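You operate a simulated robot arm through the tools that you are given. There is no shell and no other tool. Be economical: measure what you need, move in short steps, check, and stop when the job is done.

You run a simulated robot arm. Do the job below in one go: nothing can be reset, and whatever is moved stays where it is left.

JOB
Service plate C's arm 1: red nipple 2 shots, yellow 1, then stop screw 1 to 46.
Fine: the pump goes back in its holder.

Only the result counts: the job must be done as asked and must still hold three seconds after the hand-in. Knocking over, shifting, dropping, spilling or breaking anything else fails it.

ROBOT AND FRAMES
A 6-joint arm with a two-finger parallel gripper, fixed in place. Base frame: the origin is at the foot of the arm, x ahead of it, y to its left, z up; the work surface is at about z = 664. Readings come in mm, rad, newtons and seconds.
With the tool pointing down near the work surface it reaches from about 200 to 620 mm from the base axis. Its first joint turns from -1.152 to 1.152 rad. Payload 2.7 kg.
Tool frame: the origin (TCP) lies between the finger pads and is the grasp point; the fingertips stand 23 mm ahead of it; z points along the fingers, y is the line along which they close. Largest opening 94 mm; finger width 38, thickness 10; the body of the gripper, 54 by 96 mm, starts 39 mm behind the TCP.
Orientation is told as [roll, pitch, yaw] about the base's x, y, z axes, in that order, counted from this pose: with the fingers straight down and closing along the base's y, the tool's x points along the base's -x, its y along +y and its z along -z.

CONTROLS
- The arm moves only by the tool move_arm. Its argument "commands" is a list of rows, each an object of numbers (a shift or turn left out is 0, a gripper value left out holds the last): "x", "y", "z": the shift along the tool's x, y, z in units of 50 mm (1.0 is 50 mm); "wx", "wy", "wz": the turn, a rotation vector about the tool's x, y, z in units of 8 degrees (1.0 is 8 degrees). In form: [{"x": .., "y": .., "z": .., "wx": .., "wy": .., "wz": ..}, ...]. A call has 1 to 20 rows; each row shifts and turns the commanded pose from where the row before left it, along the tool's axes as they then stand. "grip" is the finger opening in mm, from 0 to 94, set as the call begins (left out, the last holds). A call with a number of a shift or a turn outside -1 to 1 is refused whole. Rows are played at 5 a second. More than 50 mm and 0.15 rad between two rows, or a gripper value outside its range, and nothing of the call is played. Where a pose cannot be reached the arm comes as near as it can. A force on the tool above 40 N (or 10 N above the force at the start of the call, whichever is more), or a blocked arm, ends the call early, and 0.2 s more pass. Each finger travels about 45 mm/s and halts on what it meets, pressing with about 22 N; the grip force reading is that of the motor and also rises with nothing between the fingers. The clock runs only during rows and for 0.2 s after the last one: add rows that do not move to give the fingers time. It gives the time, the measured TCP pose, the force on the tool (base axes), the opening and the grip force at its end, in the units of the frame above (readings bear some noise).
- Cameras (640 x 400 px; columns grow to the right, rows downward): "scene" is fixed at [66.5, -425.8, 1402.8]; the picture's right is [0.84, -0.54, 0.00], its down [-0.31, -0.49, -0.81] and it looks along [0.44, 0.69, -0.58] (base axes); focal length 321 px, centre (320, 200). "wrist" rides on the gripper at [86, 16, -75] in the tool frame; the picture's right is [-0.18, 0.98, 0.00], its down [-0.58, -0.11, -0.81] and it looks along [-0.79, -0.15, 0.59] (tool axes); focal length 243 px, centre (320, 200). There is no depth. A picture from a camera that has moved, and an enlarged one, comes with that camera's place and axes in the base frame and with its lens.
- get_image(camera): a new picture of that camera. It takes no simulated time.
- zoom(camera, box): a new picture of the part [left, top, right, bottom] of that camera's present view, enlarged. It takes no simulated time.
- finish_job(): hands the job in; it is judged then, once.

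Work in short steps. Places have to be worked out from the pictures, the camera data and where the tool is seen: move nearer, look again, correct. Check each grasp and each placing, and mend what went wrong. You have 120 turns and 68 pictures in all, those below and enlarged ones among them. Open the gripper and draw the arm clear of the work before you hand the job in, unless the task says otherwise; then end with one line.

The tools are called after "Call:" as name(argument=value, ...) on one line, values as JSON. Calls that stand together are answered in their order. move_arm: Moves the arm, as the interface text tells. Its arguments: {"type":"object","properties":{"commands":{"type":"array"},"grip":{"type":"number"}},"required":["commands"]} The other tools are called the same way: get_image (camera) takes a picture; zoom (camera, box) takes an enlarged picture of a part of a camera's view; finish_job () hands the job in.

At the start:

```text
time: 0.0
ee_pos: [471.9, -16.4, 1122.2]
tool_rot: [0.003, -0.003, 0.0]
contact_force: [-0.4, -0.8, 0.2]
finger_gap: 94.1
grasp_force: 0.0
```

scene: 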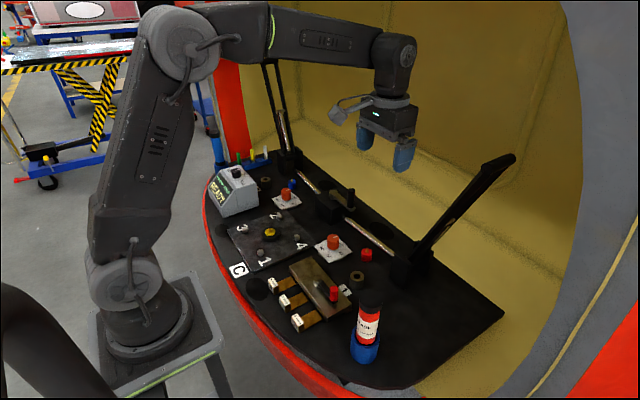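
wrist: 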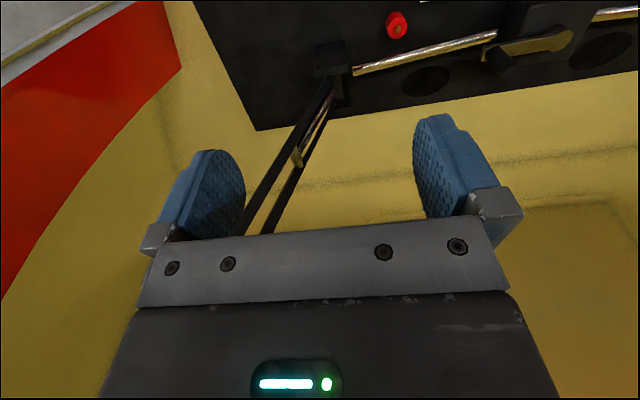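

The scene shows a plate labelled C, a small tooling area and a pump-like object. I'll zoom in on the work area to understand the parts.

Call:
zoom(camera="scene", box=[200, 140, 360, 240])

Call:
zoom(camera="scene", box=[220, 230, 412, 350])

Call:
zoom(camera="scene", box=[320, 280, 416, 370])

```text
4.00 times, centred on (280, 190) of scene
camera zoom: at [66.5, -425.8, 1402.8], right [0.84, -0.54, 0.0], down [-0.31, -0.49, -0.81], along [0.44, 0.69, -0.58], focal length 1285 px, centre (480, 240)
```

zoom: 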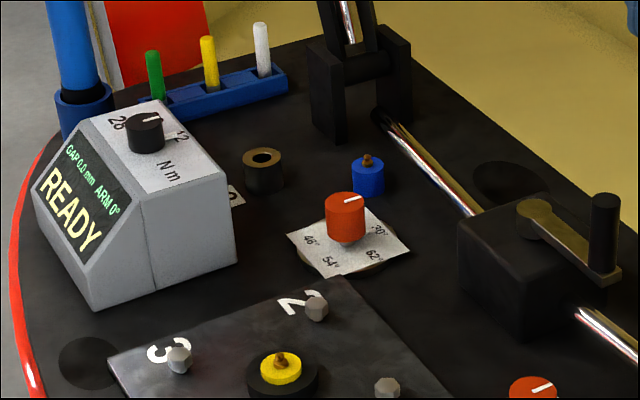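

```text
3.33 times, centred on (316, 290) of scene
camera zoom: at [66.5, -425.8, 1402.8], right [0.84, -0.54, 0.0], down [-0.31, -0.49, -0.81], along [0.44, 0.69, -0.58], focal length 1071 px, centre (333, -100)
```

zoom: 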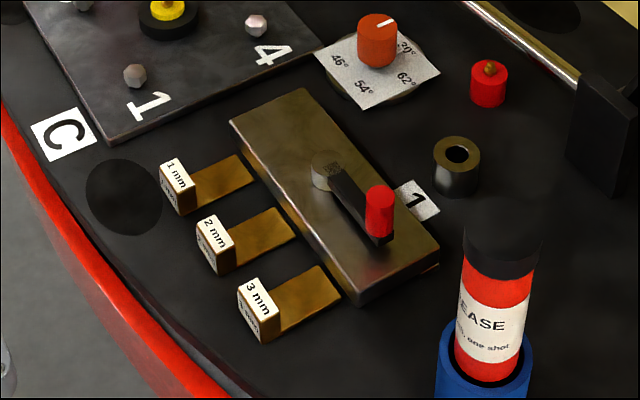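

```text
4.44 times, centred on (368, 325) of scene
camera zoom: at [66.5, -425.8, 1402.8], right [0.84, -0.54, 0.0], down [-0.31, -0.49, -0.81], along [0.44, 0.69, -0.58], focal length 1428 px, centre (107, -356)
```

zoom: 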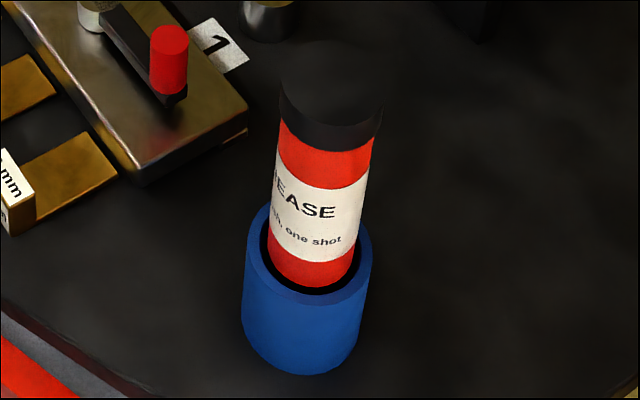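

The pump stands at about (377,-139), the red nipple at about (576,103), the yellow nipple at about (367,356), and stop screw 1 at about (511,192). I'll pull back and lower the arm so the wrist camera can see them closer.

Call:
move_arm(commands=[{"x": 0.8, "z": 0.5}, {"x": 0.8, "z": 0.5}, {"x": 0.8, "z": 0.5}, {"x": 0.8, "z": 0.5}, {"x": 0.8, "z": 0.5}])

Call:
get_image(camera="wrist")

```text
time: 1.2
ee_pos: [272.3, -18.6, 996.9]
tool_rot: [0.003, -0.005, 0.0]
contact_force: [0.5, -0.1, 0.4]
finger_gap: 94.0
grasp_force: 0.0
```

```text
62 pictures are left
camera wrist: at [186.4, -2.0, 1070.9], right [0.18, 0.98, 0.0], down [0.58, -0.11, 0.81], along [0.79, -0.15, -0.59], focal length 243 px, centre (320, 200)
```

wrist: 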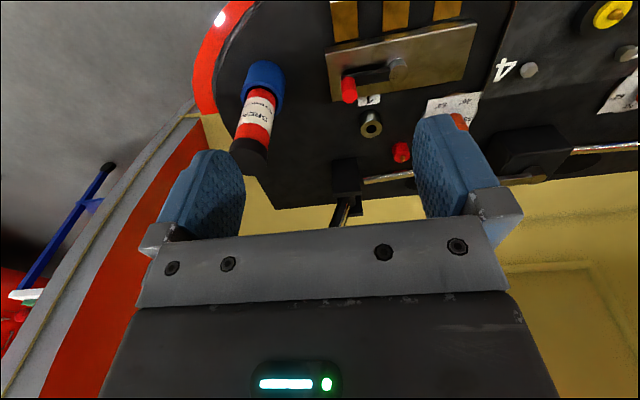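

The wrist picture is upside down: its top lies near the base. I'll zoom in on the pump label and on the block with the crank.

Call:
zoom(camera="wrist", box=[210, 50, 310, 180])

Call:
zoom(camera="wrist", box=[320, 0, 520, 170])

```text
3.08 times, centred on (260, 115) of wrist
camera zoom: at [186.4, -2.0, 1070.9], right [0.18, 0.98, 0.0], down [0.58, -0.11, 0.81], along [0.79, -0.15, -0.59], focal length 746 px, centre (505, 462)
```

zoom: 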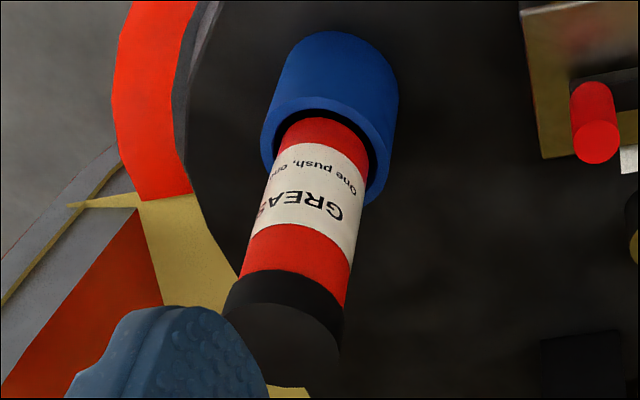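

```text
2.35 times, centred on (420, 85) of wrist
camera zoom: at [186.4, -2.0, 1070.9], right [0.18, 0.98, 0.0], down [0.58, -0.11, 0.81], along [0.79, -0.15, -0.59], focal length 571 px, centre (85, 471)
```

zoom: 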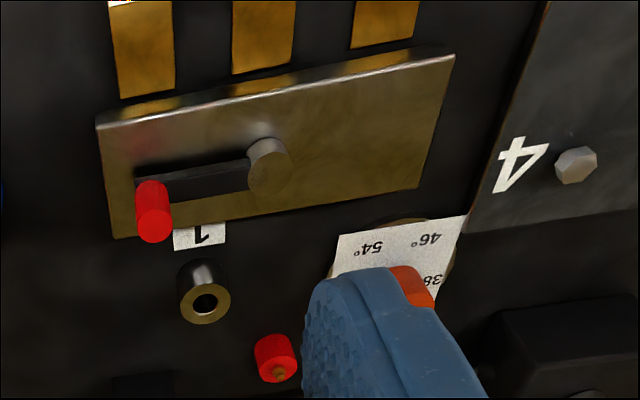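

The label reads "One push, one shot", so each press is one shot. Triangulation puts the pump axis at about (381,-128), with its cap top at z≈857 and its diameter at about 45 mm. I'll move above it and check.

Call:
move_arm(commands=[{"x": -0.44, "y": -0.44, "z": 0.2}, {"x": -0.44, "y": -0.44, "z": 0.2}, {"x": -0.44, "y": -0.44, "z": 0.2}, {"x": -0.43, "y": -0.44, "z": 0.2}, {"x": -0.43, "y": -0.44, "z": 0.2}, {}])

Call:
get_image(camera="wrist")

Call:
get_image(camera="scene")

```text
time: 2.6
ee_pos: [381.4, -129.8, 947.5]
tool_rot: [0.001, -0.005, -0.001]
contact_force: [0.5, 0.3, 1.0]
finger_gap: 93.9
grasp_force: 0.2
```

```text
59 pictures are left
camera wrist: at [294.7, -113.2, 1021.0], right [0.18, 0.98, 0.0], down [0.58, -0.11, 0.81], along [0.79, -0.15, -0.59], focal length 243 px, centre (320, 200)
```

wrist: 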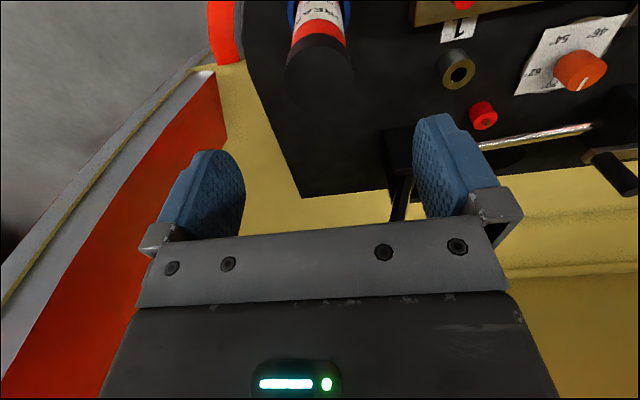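

```text
58 pictures are left
```

scene: 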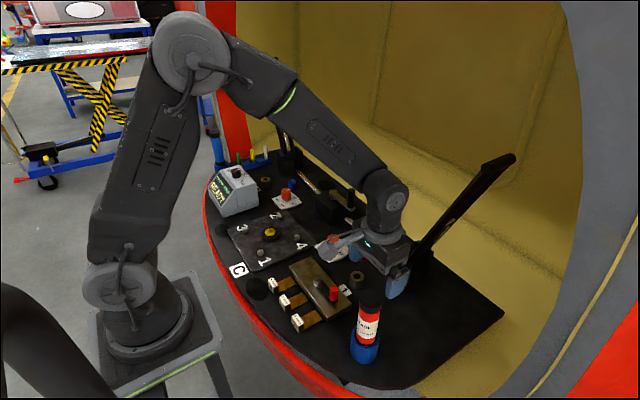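

The cap is centred at about (381,-130), matching the TCP. I'll zoom in on the cap before lowering.

Call:
zoom(camera="wrist", box=[260, 0, 380, 120])

Call:
zoom(camera="wrist", box=[400, 0, 640, 150])

```text
3.33 times, centred on (320, 60) of wrist
camera zoom: at [294.7, -113.2, 1021.0], right [0.18, 0.98, 0.0], down [0.58, -0.11, 0.81], along [0.79, -0.15, -0.59], focal length 809 px, centre (320, 667)
```

zoom: 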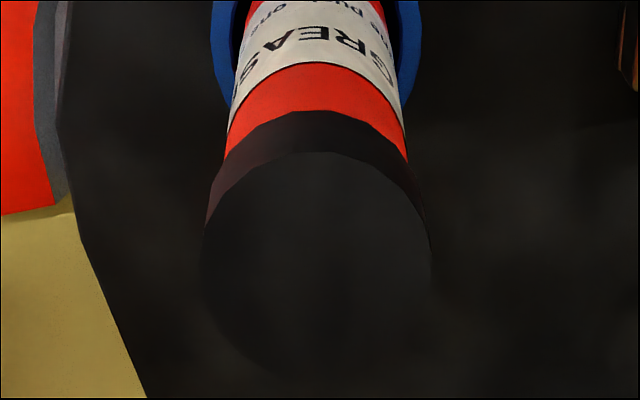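

```text
2.67 times, centred on (520, 75) of wrist
camera zoom: at [294.7, -113.2, 1021.0], right [0.18, 0.98, 0.0], down [0.58, -0.11, 0.81], along [0.79, -0.15, -0.59], focal length 647 px, centre (-213, 533)
```

zoom: 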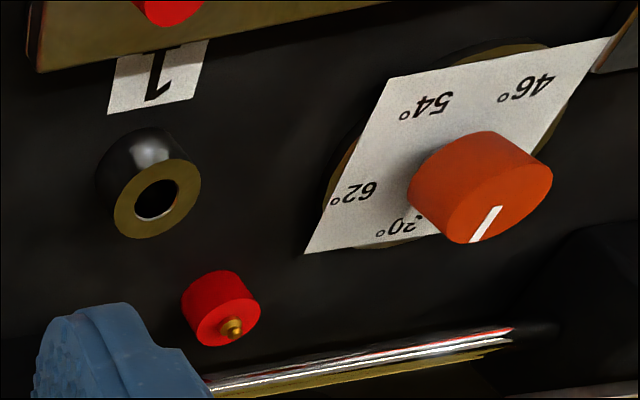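

The cap is about 47 mm across and centred near (380,-129.5). I'll lower to z≈826, which straddles the cap with the palm just above it.

Call:
move_arm(commands=[{"z": 0.5}, {"z": 0.5}, {"z": 0.5}, {"z": 0.5}, {"z": 0.43}, {}])

Call:
zoom(camera="wrist", box=[140, 0, 500, 225])

Call:
zoom(camera="scene", box=[310, 250, 438, 370])

```text
time: 4.0
ee_pos: [381.7, -125.8, 825.5]
tool_rot: [0.002, -0.004, 0.001]
contact_force: [0.5, -1.0, -0.1]
finger_gap: 94.1
grasp_force: 0.1
```

```text
1.78 times, centred on (320, 112) of wrist
camera zoom: at [295.0, -109.5, 900.3], right [0.18, 0.98, 0.0], down [0.58, -0.11, 0.81], along [0.79, -0.15, -0.59], focal length 431 px, centre (320, 356)
```

zoom: 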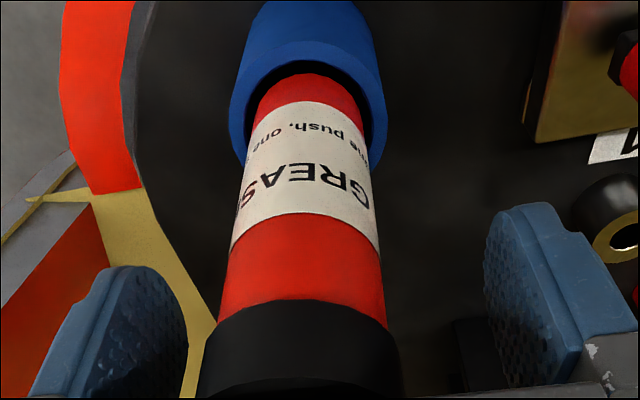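

```text
3.33 times, centred on (374, 310) of scene
camera zoom: at [66.5, -425.8, 1402.8], right [0.84, -0.54, 0.0], down [-0.31, -0.49, -0.81], along [0.44, 0.69, -0.58], focal length 1071 px, centre (140, -167)
```

zoom: 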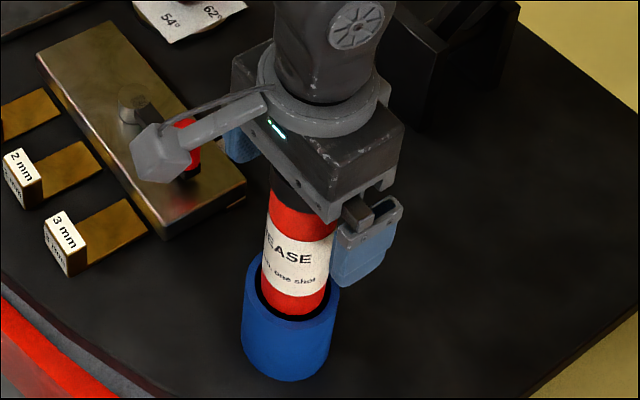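

The fingers straddle the pump. I'll correct y by -3 mm and close.

Call:
move_arm(commands=[{"y": -0.06}, {}, {}, {}, {}, {}], grip=36)

```text
time: 5.4
ee_pos: [381.3, -129.5, 826.8]
tool_rot: [0.002, -0.003, -0.001]
contact_force: [0.7, -1.1, -0.5]
finger_gap: 43.6
grasp_force: 22.1
```

It is gripped at 43.6 mm. I'll lift 60 mm and check.

Call:
move_arm(commands=[{"z": -0.4}, {"z": -0.4}, {"z": -0.4}, {}])

Call:
zoom(camera="scene", box=[310, 220, 438, 370])

```text
time: 6.4
ee_pos: [383.2, -130.1, 887.0]
tool_rot: [0.003, -0.002, 0.001]
contact_force: [0.5, 0.5, -4.0]
finger_gap: 43.8
grasp_force: 21.8
```

```text
2.67 times, centred on (374, 295) of scene
camera zoom: at [66.6, -425.8, 1402.7], right [0.84, -0.54, 0.0], down [-0.31, -0.49, -0.81], along [0.44, 0.69, -0.58], focal length 857 px, centre (176, -53)
```

zoom: 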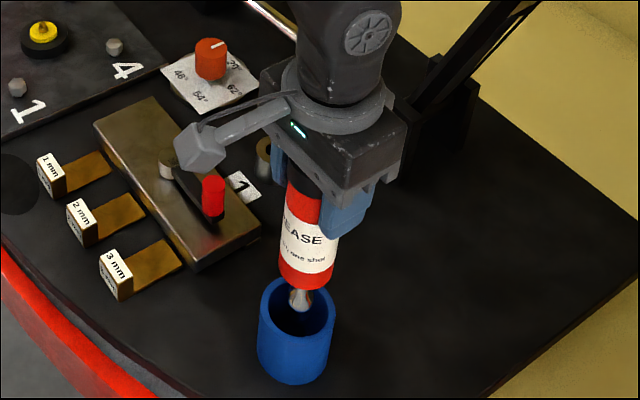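

The pump is held and has a nozzle at its lower end, with the tip about 161 mm below the TCP. I'll lift higher and carry it over the red nipple at about (576,102).

Call:
move_arm(commands=[{"z": -0.5}, {"z": -0.5}, {"x": -0.32, "y": 0.387}, {"x": -0.32, "y": 0.387}, {"x": -0.32, "y": 0.387}, {"x": -0.32, "y": 0.387}, {"x": -0.32, "y": 0.387}, {"x": -0.32, "y": 0.387}, {"x": -0.32, "y": 0.387}, {"x": -0.32, "y": 0.387}, {"x": -0.32, "y": 0.387}, {"x": -0.32, "y": 0.387}, {"x": -0.32, "y": 0.387}, {"x": -0.32, "y": 0.387}, {}])

Call:
get_image(camera="wrist")

Call:
get_image(camera="scene")

```text
time: 9.6
ee_pos: [575.2, 101.6, 936.4]
tool_rot: [0.001, -0.001, 0.0]
contact_force: [-0.3, -0.5, -3.2]
finger_gap: 43.9
grasp_force: 22.3
```

```text
52 pictures are left
camera wrist: at [488.4, 117.9, 1009.7], right [0.18, 0.98, 0.0], down [0.58, -0.11, 0.81], along [0.79, -0.15, -0.59], focal length 243 px, centre (320, 200)
```

wrist: 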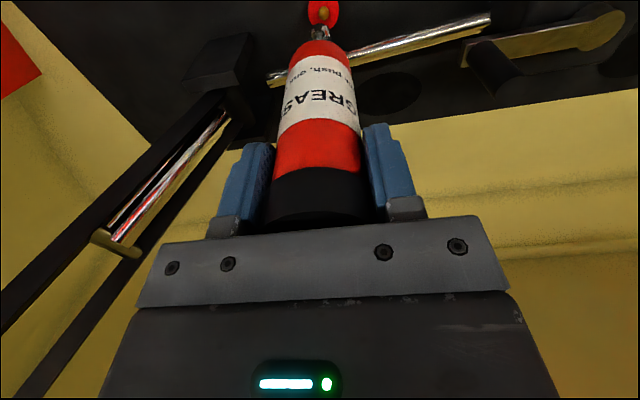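

```text
51 pictures are left
```

scene: 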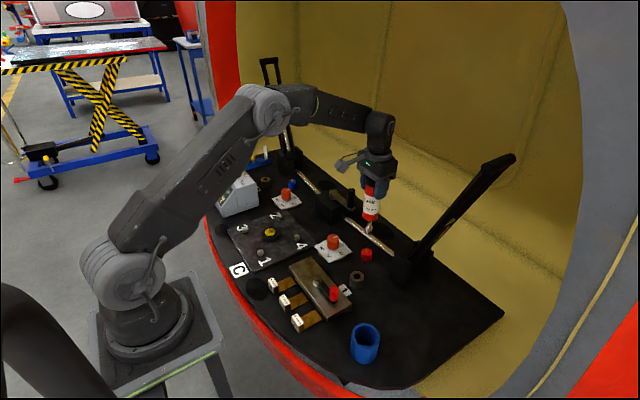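

Excellent: the pump is above the nipple. I'll zoom in on both views to get the lateral offset.

Call:
zoom(camera="wrist", box=[280, 0, 376, 60])

Call:
zoom(camera="scene", box=[330, 205, 410, 275])

```text
6.67 times, centred on (328, 30) of wrist
camera zoom: at [488.4, 117.9, 1009.7], right [0.18, 0.98, 0.0], down [0.58, -0.11, 0.81], along [0.79, -0.15, -0.59], focal length 1618 px, centre (267, 1333)
```

zoom: 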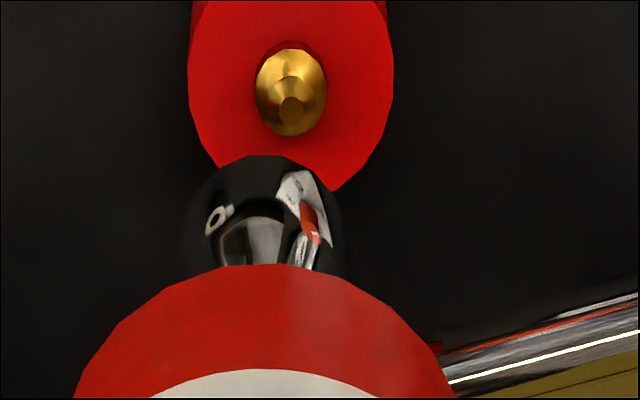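

```text
5.71 times, centred on (370, 240) of scene
camera zoom: at [66.6, -425.8, 1402.8], right [0.84, -0.54, 0.0], down [-0.31, -0.49, -0.81], along [0.44, 0.69, -0.58], focal length 1836 px, centre (34, -29)
```

zoom: 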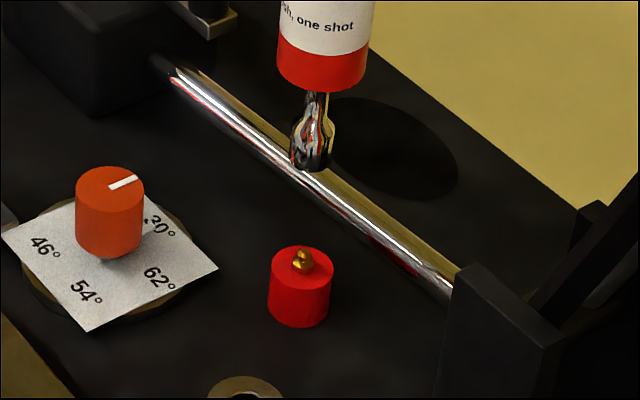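

By triangulation the nipple tip is at about (577.6,104.7,706). The nozzle sits on the TCP axis with its tip at about z 775. I'll correct (+2.5,+3) and lower 45 mm.

Call:
move_arm(commands=[{"x": -0.05, "y": 0.06, "z": 0.2}, {"z": 0.25}, {"z": 0.25}, {"z": 0.2}, {}, {}])

Call:
zoom(camera="wrist", box=[280, 0, 376, 60])

Call:
zoom(camera="scene", box=[330, 215, 410, 265])

```text
time: 11.0
ee_pos: [576.0, 105.3, 891.4]
tool_rot: [0.001, -0.002, 0.0]
contact_force: [-0.4, -0.6, -3.6]
finger_gap: 43.8
grasp_force: 22.4
```

```text
6.67 times, centred on (328, 30) of wrist
camera zoom: at [490.6, 120.9, 965.4], right [0.18, 0.98, 0.0], down [0.58, -0.11, 0.81], along [0.79, -0.15, -0.59], focal length 1618 px, centre (267, 1333)
```

zoom: 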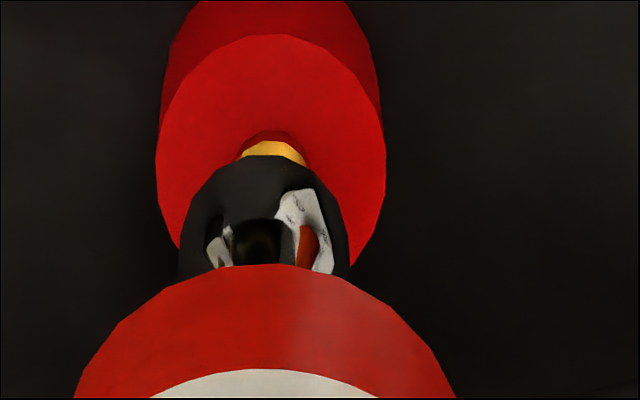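

```text
8.00 times, centred on (370, 240) of scene
camera zoom: at [66.6, -425.8, 1402.8], right [0.84, -0.54, 0.0], down [-0.31, -0.49, -0.81], along [0.44, 0.69, -0.58], focal length 2571 px, centre (-80, -120)
```

zoom: 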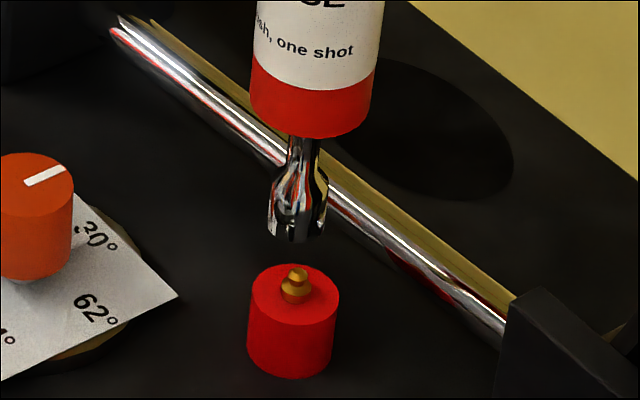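

The nipple is about 2 mm further in +x and 0.5 mm in +y than the nozzle axis. I'll correct and lower 15 mm more.

Call:
move_arm(commands=[{"x": -0.045, "y": 0.01}, {"z": 0.15}, {"z": 0.15}, {}, {}])

Call:
zoom(camera="wrist", box=[280, 0, 376, 60])

Call:
zoom(camera="scene", box=[338, 225, 402, 265])

```text
time: 12.2
ee_pos: [579.2, 105.4, 875.9]
tool_rot: [0.0, -0.004, -0.001]
contact_force: [0.5, 0.5, -3.2]
finger_gap: 43.8
grasp_force: 21.8
```

```text
6.67 times, centred on (328, 30) of wrist
camera zoom: at [492.6, 121.0, 950.1], right [0.18, 0.98, 0.0], down [0.58, -0.11, 0.81], along [0.79, -0.15, -0.59], focal length 1618 px, centre (267, 1333)
```

zoom: 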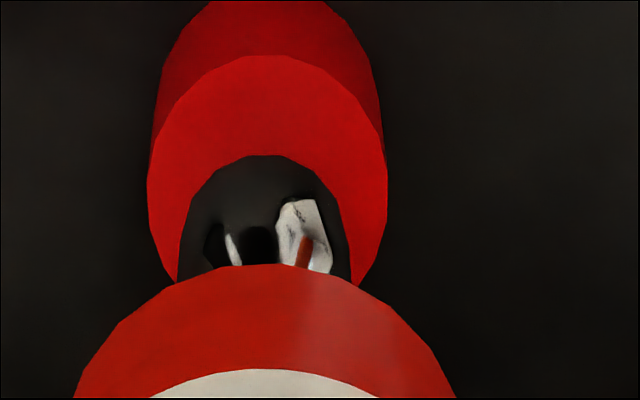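

```text
10.00 times, centred on (370, 245) of scene
camera zoom: at [66.6, -425.8, 1402.8], right [0.84, -0.54, 0.0], down [-0.31, -0.49, -0.81], along [0.44, 0.69, -0.58], focal length 3214 px, centre (-180, -250)
```

zoom: 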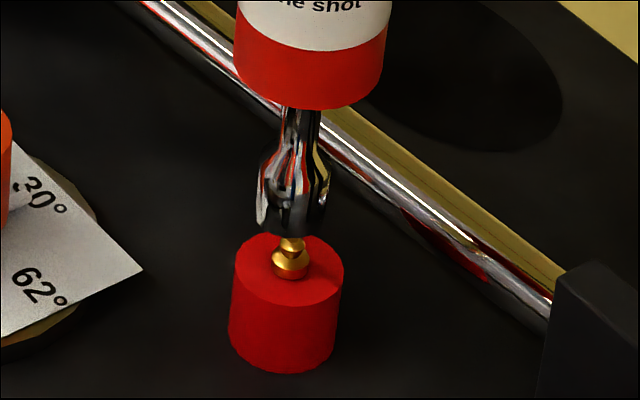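

Nozzle and nipple line up in both views. I'll lower in small steps and watch the force.

Call:
move_arm(commands=[{"z": 0.06}, {"z": 0.06}, {"z": 0.06}, {"z": 0.06}])

Call:
zoom(camera="scene", box=[338, 225, 402, 265])

```text
time: 13.2
ee_pos: [577.5, 105.0, 864.0]
tool_rot: [0.003, -0.003, 0.002]
contact_force: [0.3, 0.8, -3.2]
finger_gap: 43.7
grasp_force: 21.9
```

```text
10.00 times, centred on (370, 245) of scene
camera zoom: at [66.6, -425.8, 1402.8], right [0.84, -0.54, 0.0], down [-0.31, -0.49, -0.81], along [0.44, 0.69, -0.58], focal length 3214 px, centre (-180, -250)
```

zoom: 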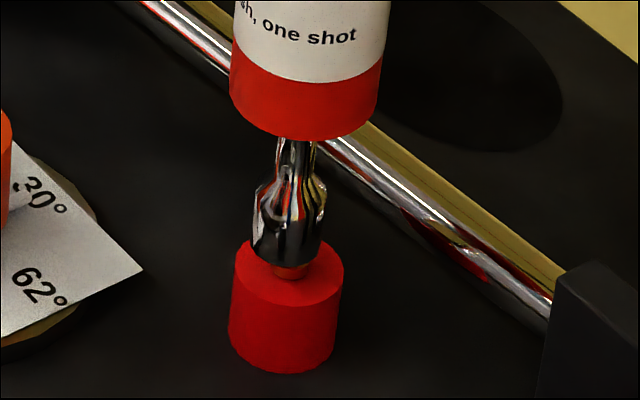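

The nozzle is over the nipple with no side force. I'll go on down in 2 mm steps to find contact.

Call:
move_arm(commands=[{"z": 0.04}, {"z": 0.04}, {}])

Call:
zoom(camera="scene", box=[338, 225, 402, 265])

```text
time: 14.0
ee_pos: [578.7, 105.7, 861.3]
tool_rot: [0.004, -0.004, 0.0]
contact_force: [3.5, -1.0, -2.7]
finger_gap: 43.5
grasp_force: 22.1
```

```text
10.00 times, centred on (370, 245) of scene
camera zoom: at [66.6, -425.8, 1402.7], right [0.84, -0.54, 0.0], down [-0.31, -0.49, -0.81], along [0.44, 0.69, -0.58], focal length 3214 px, centre (-180, -250)
```

zoom: 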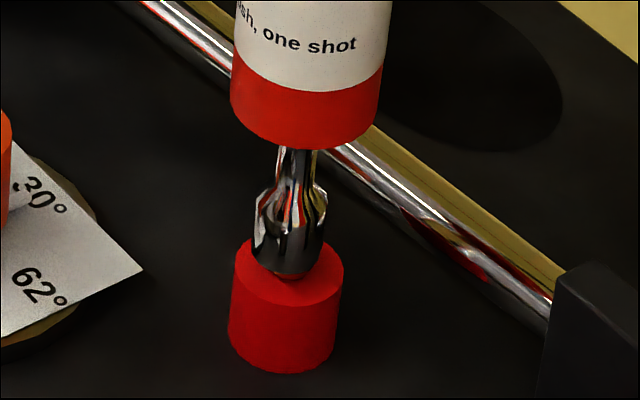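

There is slight +x side contact, so I'll ease 0.7 mm in +x and continue down gently.

Call:
move_arm(commands=[{"x": -0.014, "z": 0.03}, {"z": 0.03}, {}])

```text
time: 14.8
ee_pos: [580.2, 105.9, 856.5]
tool_rot: [0.001, -0.004, -0.001]
contact_force: [4.8, -1.7, -1.4]
finger_gap: 43.5
grasp_force: 22.2
```

Call:
zoom(camera="scene", box=[338, 225, 402, 265])

Call:
zoom(camera="wrist", box=[260, 0, 388, 80])

Call:
zoom(camera="scene", box=[205, 150, 285, 220])

```text
10.00 times, centred on (370, 245) of scene
camera zoom: at [66.6, -425.8, 1402.7], right [0.84, -0.54, 0.0], down [-0.31, -0.49, -0.81], along [0.44, 0.69, -0.58], focal length 3214 px, centre (-180, -250)
```

zoom: 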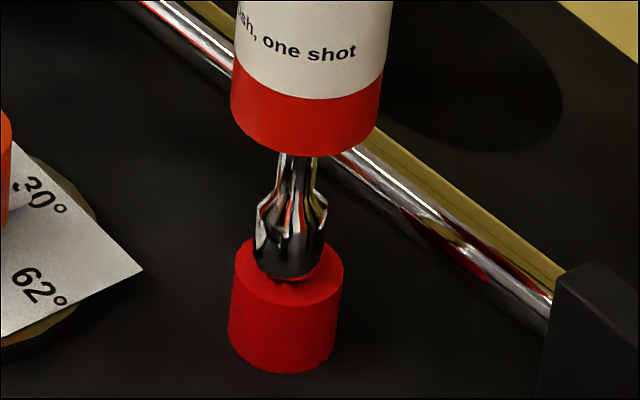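

```text
5.00 times, centred on (324, 40) of wrist
camera zoom: at [493.2, 121.7, 930.6], right [0.18, 0.98, 0.0], down [0.58, -0.11, 0.81], along [0.79, -0.15, -0.59], focal length 1213 px, centre (300, 1000)
```

zoom: 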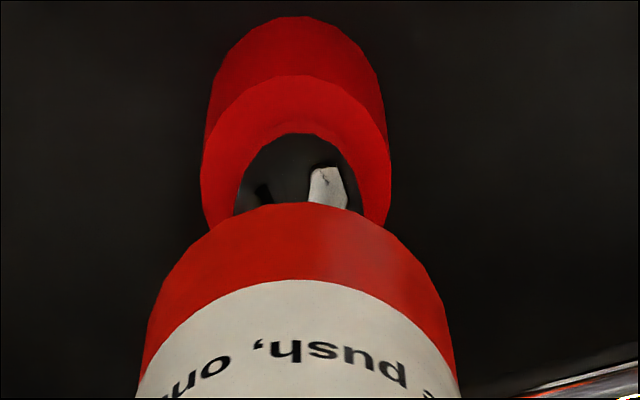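

```text
5.71 times, centred on (245, 185) of scene
camera zoom: at [66.6, -425.8, 1402.7], right [0.84, -0.54, 0.0], down [-0.31, -0.49, -0.81], along [0.44, 0.69, -0.58], focal length 1836 px, centre (749, 286)
```

zoom: 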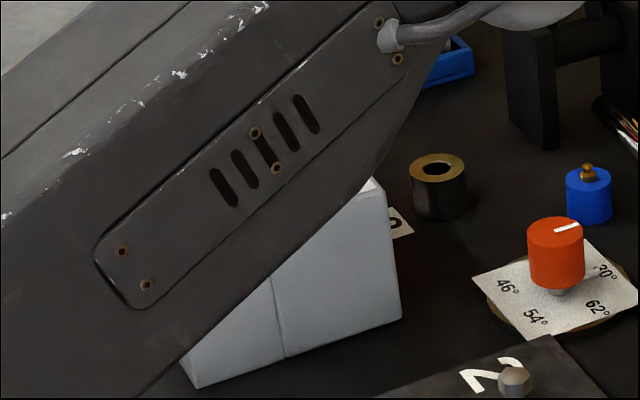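

Call:
move_arm(commands=[{"x": -0.02}, {}, {}])

```text
time: 15.6
ee_pos: [580.5, 104.1, 857.8]
tool_rot: [0.001, -0.002, 0.0]
contact_force: [0.8, -1.4, -3.4]
finger_gap: 43.7
grasp_force: 22.1
```

The side force has dropped to about zero, so the nozzle is centred. Now I'll press down in small steps.

Call:
move_arm(commands=[{"y": -0.01, "z": 0.03}, {"z": 0.03}, {}])

```text
time: 16.4
ee_pos: [581.5, 106.3, 855.6]
tool_rot: [0.002, -0.008, -0.002]
contact_force: [-4.0, -0.6, 14.1]
finger_gap: 43.7
grasp_force: 22.0
```

Axial contact is now about 17 N. I'll look for evidence of a shot or plunger travel before pressing more.

Call:
zoom(camera="scene", box=[330, 165, 410, 265])

Call:
zoom(camera="wrist", box=[220, 0, 420, 240])

```text
4.00 times, centred on (370, 215) of scene
camera zoom: at [66.2, -425.8, 1402.8], right [0.84, -0.54, 0.0], down [-0.31, -0.49, -0.81], along [0.44, 0.69, -0.58], focal length 1285 px, centre (120, 140)
```

zoom: 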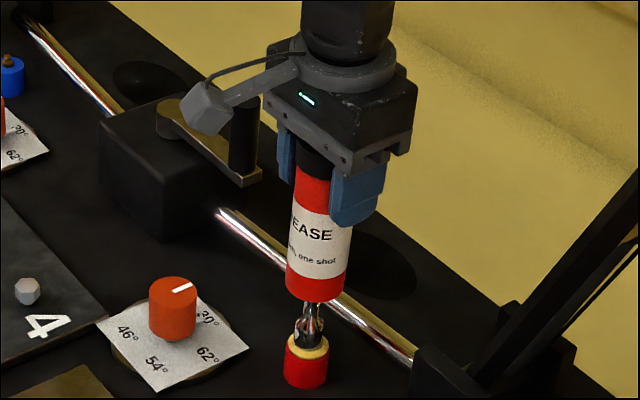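

```text
1.67 times, centred on (320, 120) of wrist
camera zoom: at [494.9, 121.8, 929.5], right [0.18, 0.98, 0.0], down [0.58, -0.11, 0.81], along [0.8, -0.15, -0.59], focal length 404 px, centre (320, 333)
```

zoom: 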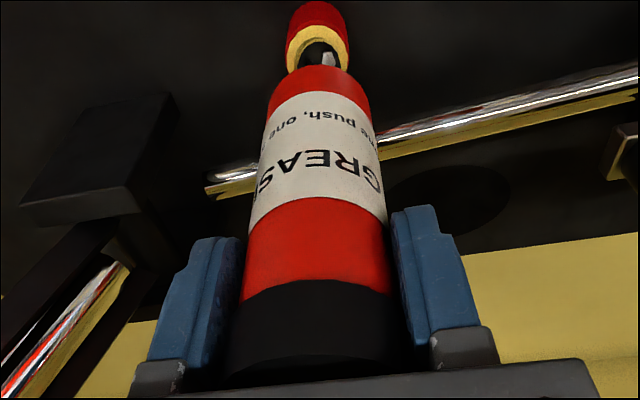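

A cream grease ring has appeared on the red nipple, so shot 1 is delivered. I'll lift 20 mm clear to make the second push separate.

Call:
move_arm(commands=[{"z": -0.1}, {"z": -0.15}, {"z": -0.15}, {}])

Call:
zoom(camera="scene", box=[338, 225, 402, 265])

```text
time: 17.4
ee_pos: [581.2, 106.4, 874.2]
tool_rot: [0.002, -0.003, -0.001]
contact_force: [0.4, -0.3, -4.5]
finger_gap: 43.9
grasp_force: 21.7
```

```text
10.00 times, centred on (370, 245) of scene
camera zoom: at [66.6, -425.8, 1402.8], right [0.84, -0.54, 0.0], down [-0.31, -0.49, -0.81], along [0.44, 0.69, -0.58], focal length 3214 px, centre (-180, -250)
```

zoom: 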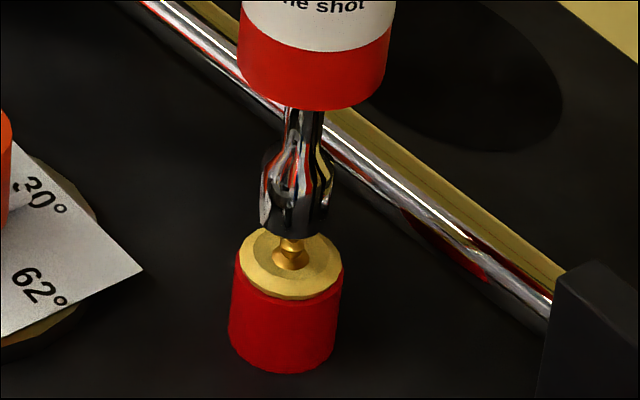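

The grease ring is clear. Now for the second push, with a small -0.7 mm x correction, in a single continuous descent.

Call:
move_arm(commands=[{"x": 0.014}, {"z": 0.12}, {"z": 0.12}, {"z": 0.08}, {"z": 0.05}, {}])

```text
time: 18.8
ee_pos: [579.8, 104.8, 856.1]
tool_rot: [0.003, -0.004, 0.002]
contact_force: [1.7, -1.4, -2.4]
finger_gap: 43.7
grasp_force: 21.9
```

Call:
move_arm(commands=[{"z": 0.04}, {"z": 0.02}, {}])

Call:
zoom(camera="scene", box=[338, 225, 402, 265])

```text
time: 19.6
ee_pos: [580.5, 105.7, 855.8]
tool_rot: [0.001, -0.009, 0.0]
contact_force: [-0.9, -5.9, 22.5]
finger_gap: 43.9
grasp_force: 22.4
```

```text
10.00 times, centred on (370, 245) of scene
camera zoom: at [66.1, -426.0, 1402.7], right [0.84, -0.54, 0.0], down [-0.31, -0.49, -0.81], along [0.44, 0.69, -0.58], focal length 3214 px, centre (-180, -250)
```

zoom: 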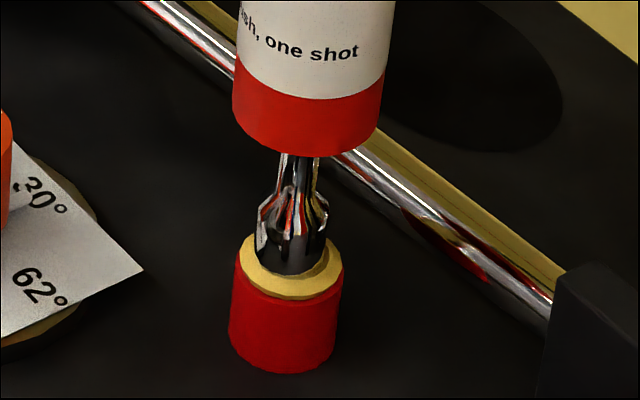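

The push force reached about 26 N, more than the first time. I'll lift clear and inspect the ring.

Call:
move_arm(commands=[{"z": -0.12}, {"z": -0.2}, {"z": -0.5}, {"z": -0.5}, {}])

Call:
zoom(camera="scene", box=[338, 225, 402, 265])

Call:
get_image(camera="scene")

```text
time: 20.8
ee_pos: [578.8, 106.0, 918.5]
tool_rot: [0.001, -0.003, 0.001]
contact_force: [0.3, -0.3, -3.5]
finger_gap: 43.7
grasp_force: 22.2
```

```text
10.00 times, centred on (370, 245) of scene
camera zoom: at [66.6, -425.8, 1402.8], right [0.84, -0.54, 0.0], down [-0.31, -0.49, -0.81], along [0.44, 0.69, -0.58], focal length 3214 px, centre (-180, -250)
```

zoom: 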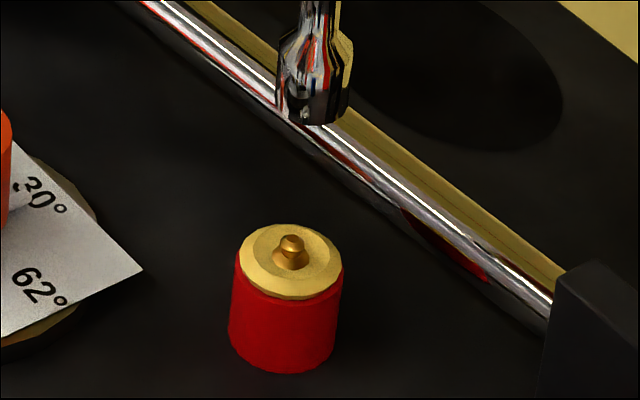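

```text
34 pictures are left
```

scene: 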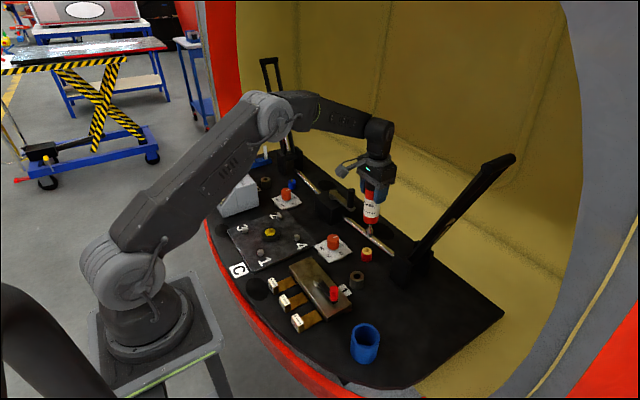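

The ring looks slightly taller. I'll magnify it to confirm the second shot.

Call:
zoom(camera="scene", box=[358, 244, 376, 264])

Call:
zoom(camera="wrist", box=[280, 0, 376, 60])

```text
16.00 times, centred on (367, 254) of scene
camera zoom: at [66.6, -425.8, 1402.8], right [0.84, -0.54, 0.0], down [-0.31, -0.49, -0.81], along [0.44, 0.69, -0.58], focal length 5142 px, centre (-432, -664)
```

zoom: 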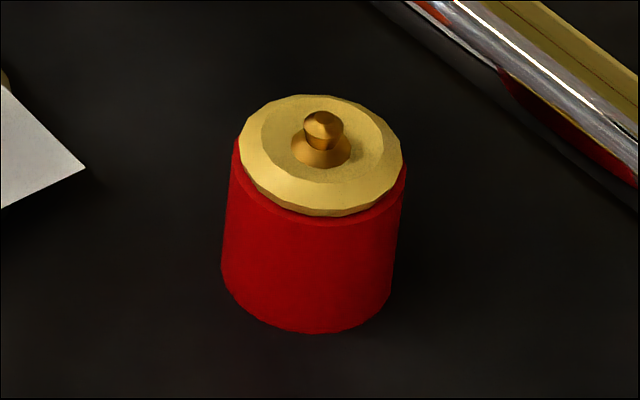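

```text
6.67 times, centred on (328, 30) of wrist
camera zoom: at [492.8, 121.9, 992.1], right [0.18, 0.98, 0.0], down [0.58, -0.11, 0.81], along [0.79, -0.15, -0.59], focal length 1618 px, centre (267, 1333)
```

zoom: 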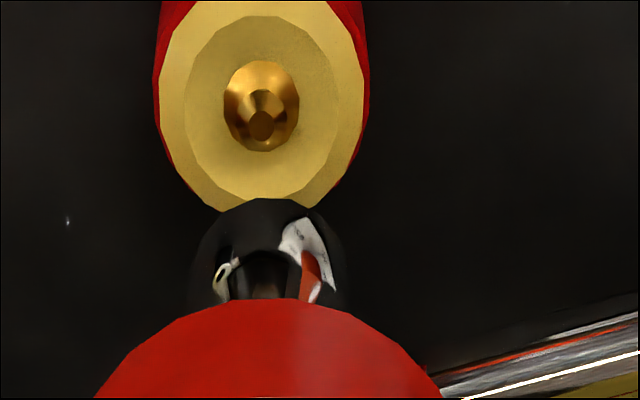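

Some of the grip has swung: the nozzle now sits about 4 mm in +x of the TCP axis, which I'll compensate for visually. Before the next shot I'll move to a place where the panel display is visible, in case it confirms the count.

Call:
move_arm(commands=[{"x": 0.4, "y": -0.2, "z": -0.3}, {"x": 0.4, "y": -0.2, "z": -0.3}, {"x": 0.4, "y": -0.2, "z": -0.3}, {"x": 0.4, "y": -0.2, "z": -0.3}, {"x": 0.4, "y": -0.2}, {"x": 0.4, "y": -0.2}, {"x": 0.4, "y": -0.1}, {"x": 0.4, "y": -0.1}, {}])

Call:
zoom(camera="scene", box=[200, 145, 312, 215])

```text
time: 22.8
ee_pos: [419.7, 35.4, 978.0]
tool_rot: [0.003, -0.004, 0.001]
contact_force: [0.5, 0.7, -3.0]
finger_gap: 44.0
grasp_force: 21.8
```

```text
5.71 times, centred on (256, 180) of scene
camera zoom: at [66.6, -425.8, 1402.8], right [0.84, -0.54, 0.0], down [-0.31, -0.49, -0.81], along [0.44, 0.69, -0.58], focal length 1836 px, centre (686, 314)
```

zoom: 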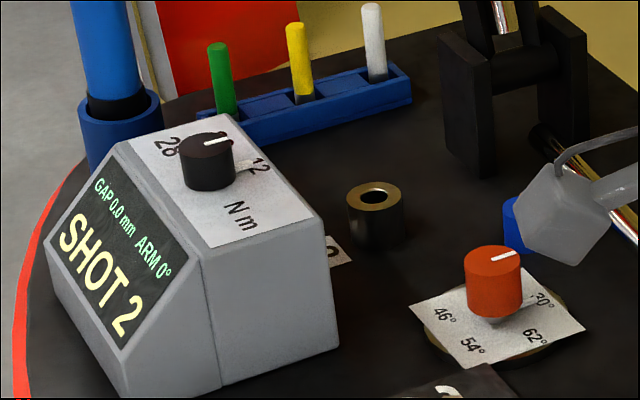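

The display reads "SHOT 2", so the red nipple is done. Next I'll carry the pump over the yellow nipple, estimated at (368,355).

Call:
move_arm(commands=[{"x": 0.095, "y": 0.531, "z": 0.05}, {"x": 0.095, "y": 0.531, "z": 0.05}, {"x": 0.095, "y": 0.531, "z": 0.05}, {"x": 0.095, "y": 0.531, "z": 0.05}, {"x": 0.095, "y": 0.531, "z": 0.05}, {"x": 0.095, "y": 0.531, "z": 0.05}, {"x": 0.095, "y": 0.531, "z": 0.05}, {"x": 0.095, "y": 0.531, "z": 0.05}, {"x": 0.095, "y": 0.531, "z": 0.05}, {"x": 0.095, "y": 0.531, "z": 0.05}, {"x": 0.095, "y": 0.531, "z": 0.05}, {"x": 0.095, "y": 0.531, "z": 0.05}, {}, {}])

Call:
zoom(camera="wrist", box=[250, 0, 378, 80])

Call:
zoom(camera="scene", box=[220, 170, 332, 240])

```text
time: 25.8
ee_pos: [362.4, 355.3, 949.4]
tool_rot: [0.002, -0.003, 0.0]
contact_force: [-0.4, -0.2, -4.1]
finger_gap: 43.7
grasp_force: 21.7
```

```text
5.00 times, centred on (314, 40) of wrist
camera zoom: at [275.5, 371.4, 1022.1], right [0.18, 0.98, 0.0], down [0.58, -0.11, 0.81], along [0.79, -0.15, -0.59], focal length 1213 px, centre (350, 1000)
```

zoom: 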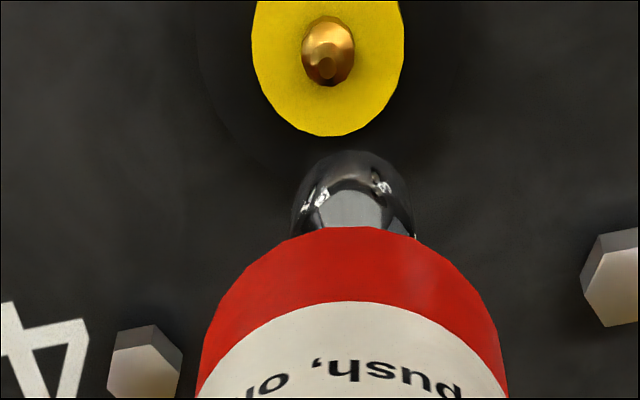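

```text
5.71 times, centred on (276, 205) of scene
camera zoom: at [66.6, -425.7, 1402.8], right [0.84, -0.54, 0.0], down [-0.31, -0.49, -0.81], along [0.44, 0.69, -0.58], focal length 1836 px, centre (571, 171)
```

zoom: 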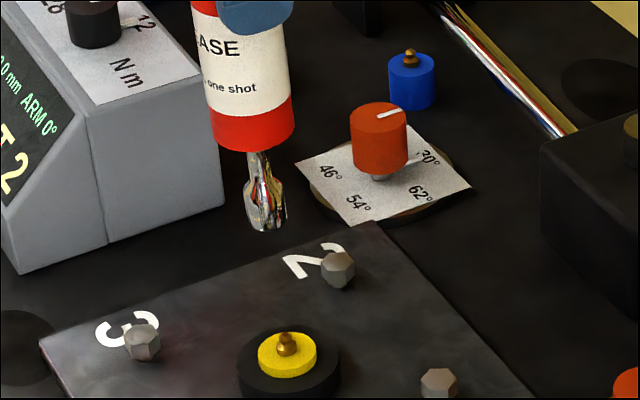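

The nipple is about 5.6 mm in -y from the nozzle, with x nearly right. I'll correct and lower 58 mm.

Call:
move_arm(commands=[{"x": 0.01, "y": -0.112}, {"z": 0.3}, {"z": 0.3}, {"z": 0.3}, {"z": 0.26}, {}, {}])

Call:
zoom(camera="wrist", box=[266, 0, 362, 60])

Call:
zoom(camera="scene", box=[238, 200, 302, 240])

```text
time: 27.4
ee_pos: [359.6, 349.5, 890.6]
tool_rot: [0.0, -0.004, 0.001]
contact_force: [0.4, 0.4, -4.3]
finger_gap: 43.7
grasp_force: 21.9
```

```text
6.67 times, centred on (314, 30) of wrist
camera zoom: at [274.4, 365.6, 964.2], right [0.18, 0.98, 0.0], down [0.58, -0.11, 0.81], along [0.79, -0.15, -0.59], focal length 1618 px, centre (360, 1333)
```

zoom: 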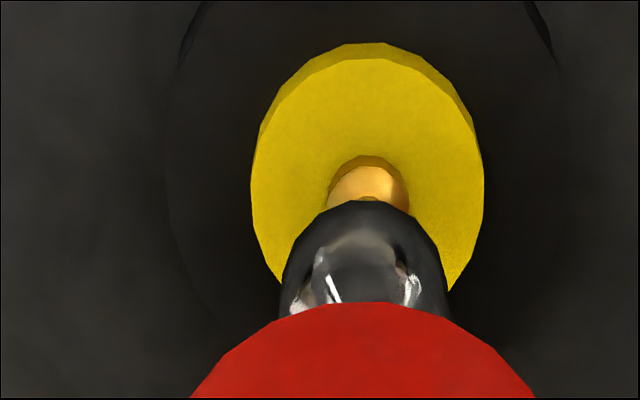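

```text
10.00 times, centred on (270, 220) of scene
camera zoom: at [66.6, -425.7, 1402.8], right [0.84, -0.54, 0.0], down [-0.31, -0.49, -0.81], along [0.44, 0.69, -0.58], focal length 3214 px, centre (820, 0)
```

zoom: 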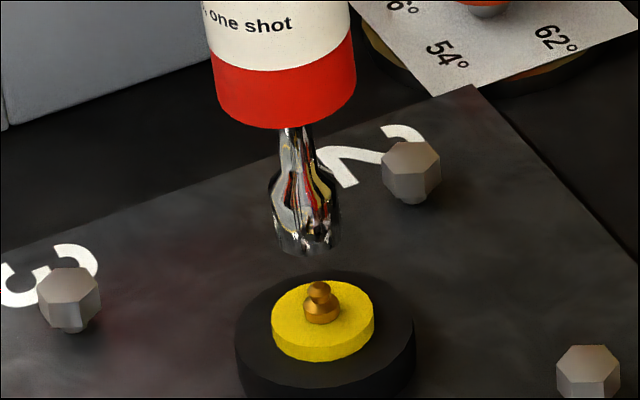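

About 1.8 mm in +x and 0.3 mm in +y remain. I'll correct and lower 18 mm.

Call:
move_arm(commands=[{"x": -0.036, "y": 0.006}, {"z": 0.18}, {"z": 0.18}, {}, {}])

Call:
zoom(camera="scene", box=[238, 200, 302, 240])

```text
time: 28.6
ee_pos: [363.6, 348.7, 872.3]
tool_rot: [0.001, -0.003, -0.001]
contact_force: [-0.8, 0.3, -2.5]
finger_gap: 43.5
grasp_force: 21.4
```

```text
10.00 times, centred on (270, 220) of scene
camera zoom: at [66.6, -425.7, 1402.8], right [0.84, -0.54, 0.0], down [-0.31, -0.49, -0.81], along [0.44, 0.69, -0.58], focal length 3214 px, centre (820, 0)
```

zoom: 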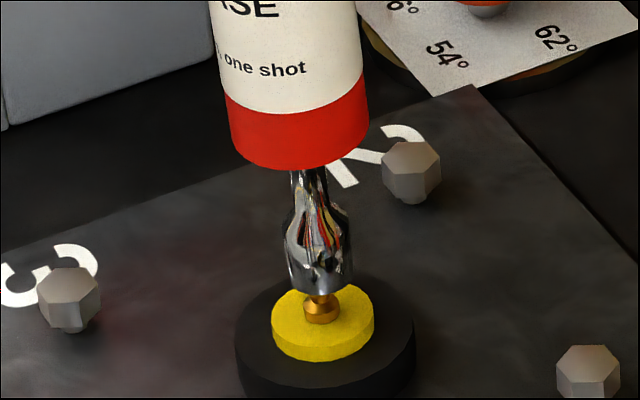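

It is aligned, with the nipple tip entering the nozzle. I'll descend gently.

Call:
move_arm(commands=[{"z": 0.1}, {"z": 0.08}, {"z": 0.04}, {}])

```text
time: 29.6
ee_pos: [362.3, 349.1, 862.0]
tool_rot: [0.003, 0.0, 0.0]
contact_force: [-3.2, 1.3, -1.5]
finger_gap: 43.5
grasp_force: 21.5
```

There is slight side contact pushing towards -x, so I'll shift -0.8 mm x and +0.3 mm y, then continue.

Call:
move_arm(commands=[{"x": 0.016, "y": 0.006}, {"z": 0.03}, {}])

```text
time: 30.4
ee_pos: [363.1, 349.2, 860.5]
tool_rot: [0.002, -0.004, -0.002]
contact_force: [-2.4, 0.6, 3.7]
finger_gap: 43.7
grasp_force: 21.9
```

Axial contact is beginning at about 7 N. I'll press 2 mm more in a single motion.

Call:
move_arm(commands=[{"x": 0.008, "z": 0.04}, {}])

Call:
zoom(camera="scene", box=[205, 160, 301, 240])

```text
time: 31.0
ee_pos: [363.3, 350.3, 860.1]
tool_rot: [0.005, -0.007, -0.001]
contact_force: [0.1, -5.2, 22.0]
finger_gap: 43.8
grasp_force: 21.8
```

```text
5.00 times, centred on (253, 200) of scene
camera zoom: at [66.3, -426.1, 1402.6], right [0.84, -0.54, 0.0], down [-0.31, -0.49, -0.81], along [0.44, 0.69, -0.58], focal length 1607 px, centre (655, 200)
```

zoom: 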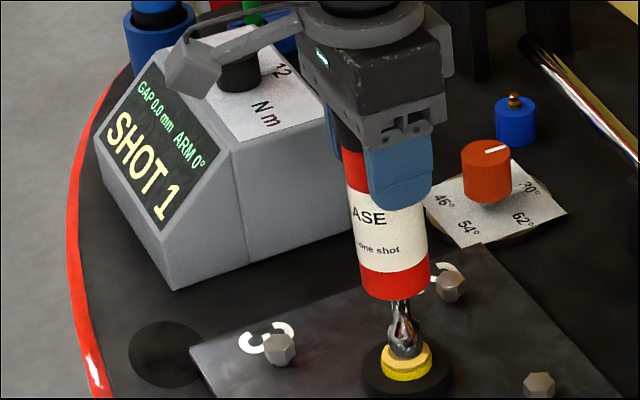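

The display reads "SHOT 1" and there is a grease ring on the yellow nipple. I'll lift straight up and carry the pump back to the holder.

Call:
move_arm(commands=[{"z": -0.1}, {"z": -0.3}, {"z": -0.6}, {"z": -0.6}, {"z": -0.4}, {}])

Call:
move_arm(commands=[{"y": -0.3}, {"y": -0.6, "x": -0.024}, {"y": -0.66, "x": -0.024}, {"y": -0.66, "x": -0.024}, {"y": -0.66, "x": -0.024}, {"y": -0.66, "x": -0.024}, {"y": -0.66, "x": -0.024}, {"y": -0.66, "x": -0.024}, {"y": -0.66, "x": -0.024}, {"y": -0.66, "x": -0.024}, {"y": -0.66, "x": -0.024}, {"y": -0.66, "x": -0.024}, {"y": -0.66, "x": -0.024}, {"y": -0.66, "x": -0.024}, {"y": -0.5}, {"y": -0.26}, {}, {}])

Call:
zoom(camera="wrist", box=[240, 0, 400, 100])

Call:
zoom(camera="scene", box=[300, 220, 460, 370])

```text
time: 32.4
ee_pos: [361.7, 351.5, 957.5]
tool_rot: [0.0, -0.001, -0.001]
contact_force: [-0.1, -0.3, -3.5]
finger_gap: 43.7
grasp_force: 22.0
```

```text
time: 36.2
ee_pos: [378.8, -130.0, 958.2]
tool_rot: [0.002, -0.003, 0.0]
contact_force: [0.9, 0.0, -4.1]
finger_gap: 43.7
grasp_force: 21.6
```

```text
4.00 times, centred on (320, 50) of wrist
camera zoom: at [291.9, -112.9, 1031.1], right [0.18, 0.98, 0.0], down [0.58, -0.11, 0.81], along [0.79, -0.15, -0.59], focal length 970 px, centre (320, 800)
```

zoom: 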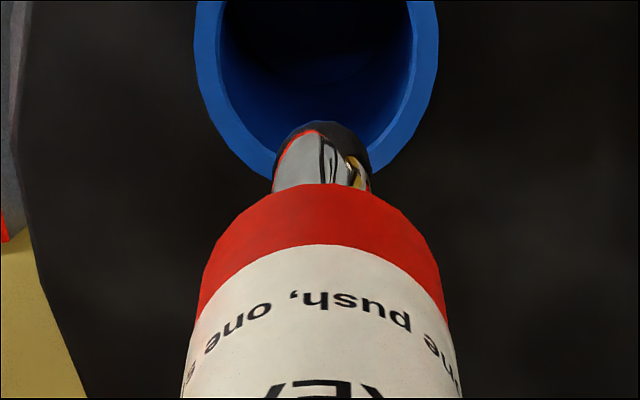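

```text
2.67 times, centred on (380, 295) of scene
camera zoom: at [66.6, -425.8, 1402.7], right [0.84, -0.54, 0.0], down [-0.31, -0.49, -0.81], along [0.44, 0.69, -0.58], focal length 857 px, centre (160, -53)
```

zoom: 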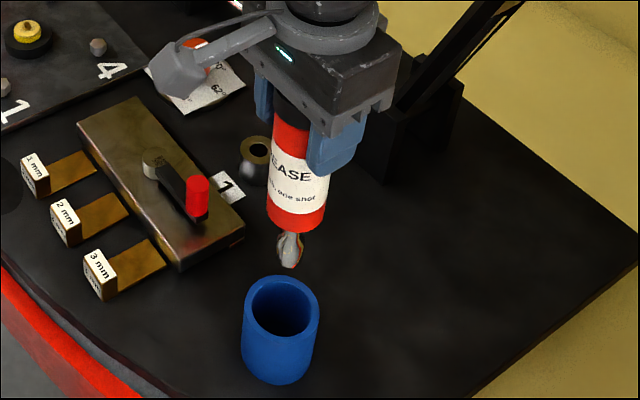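

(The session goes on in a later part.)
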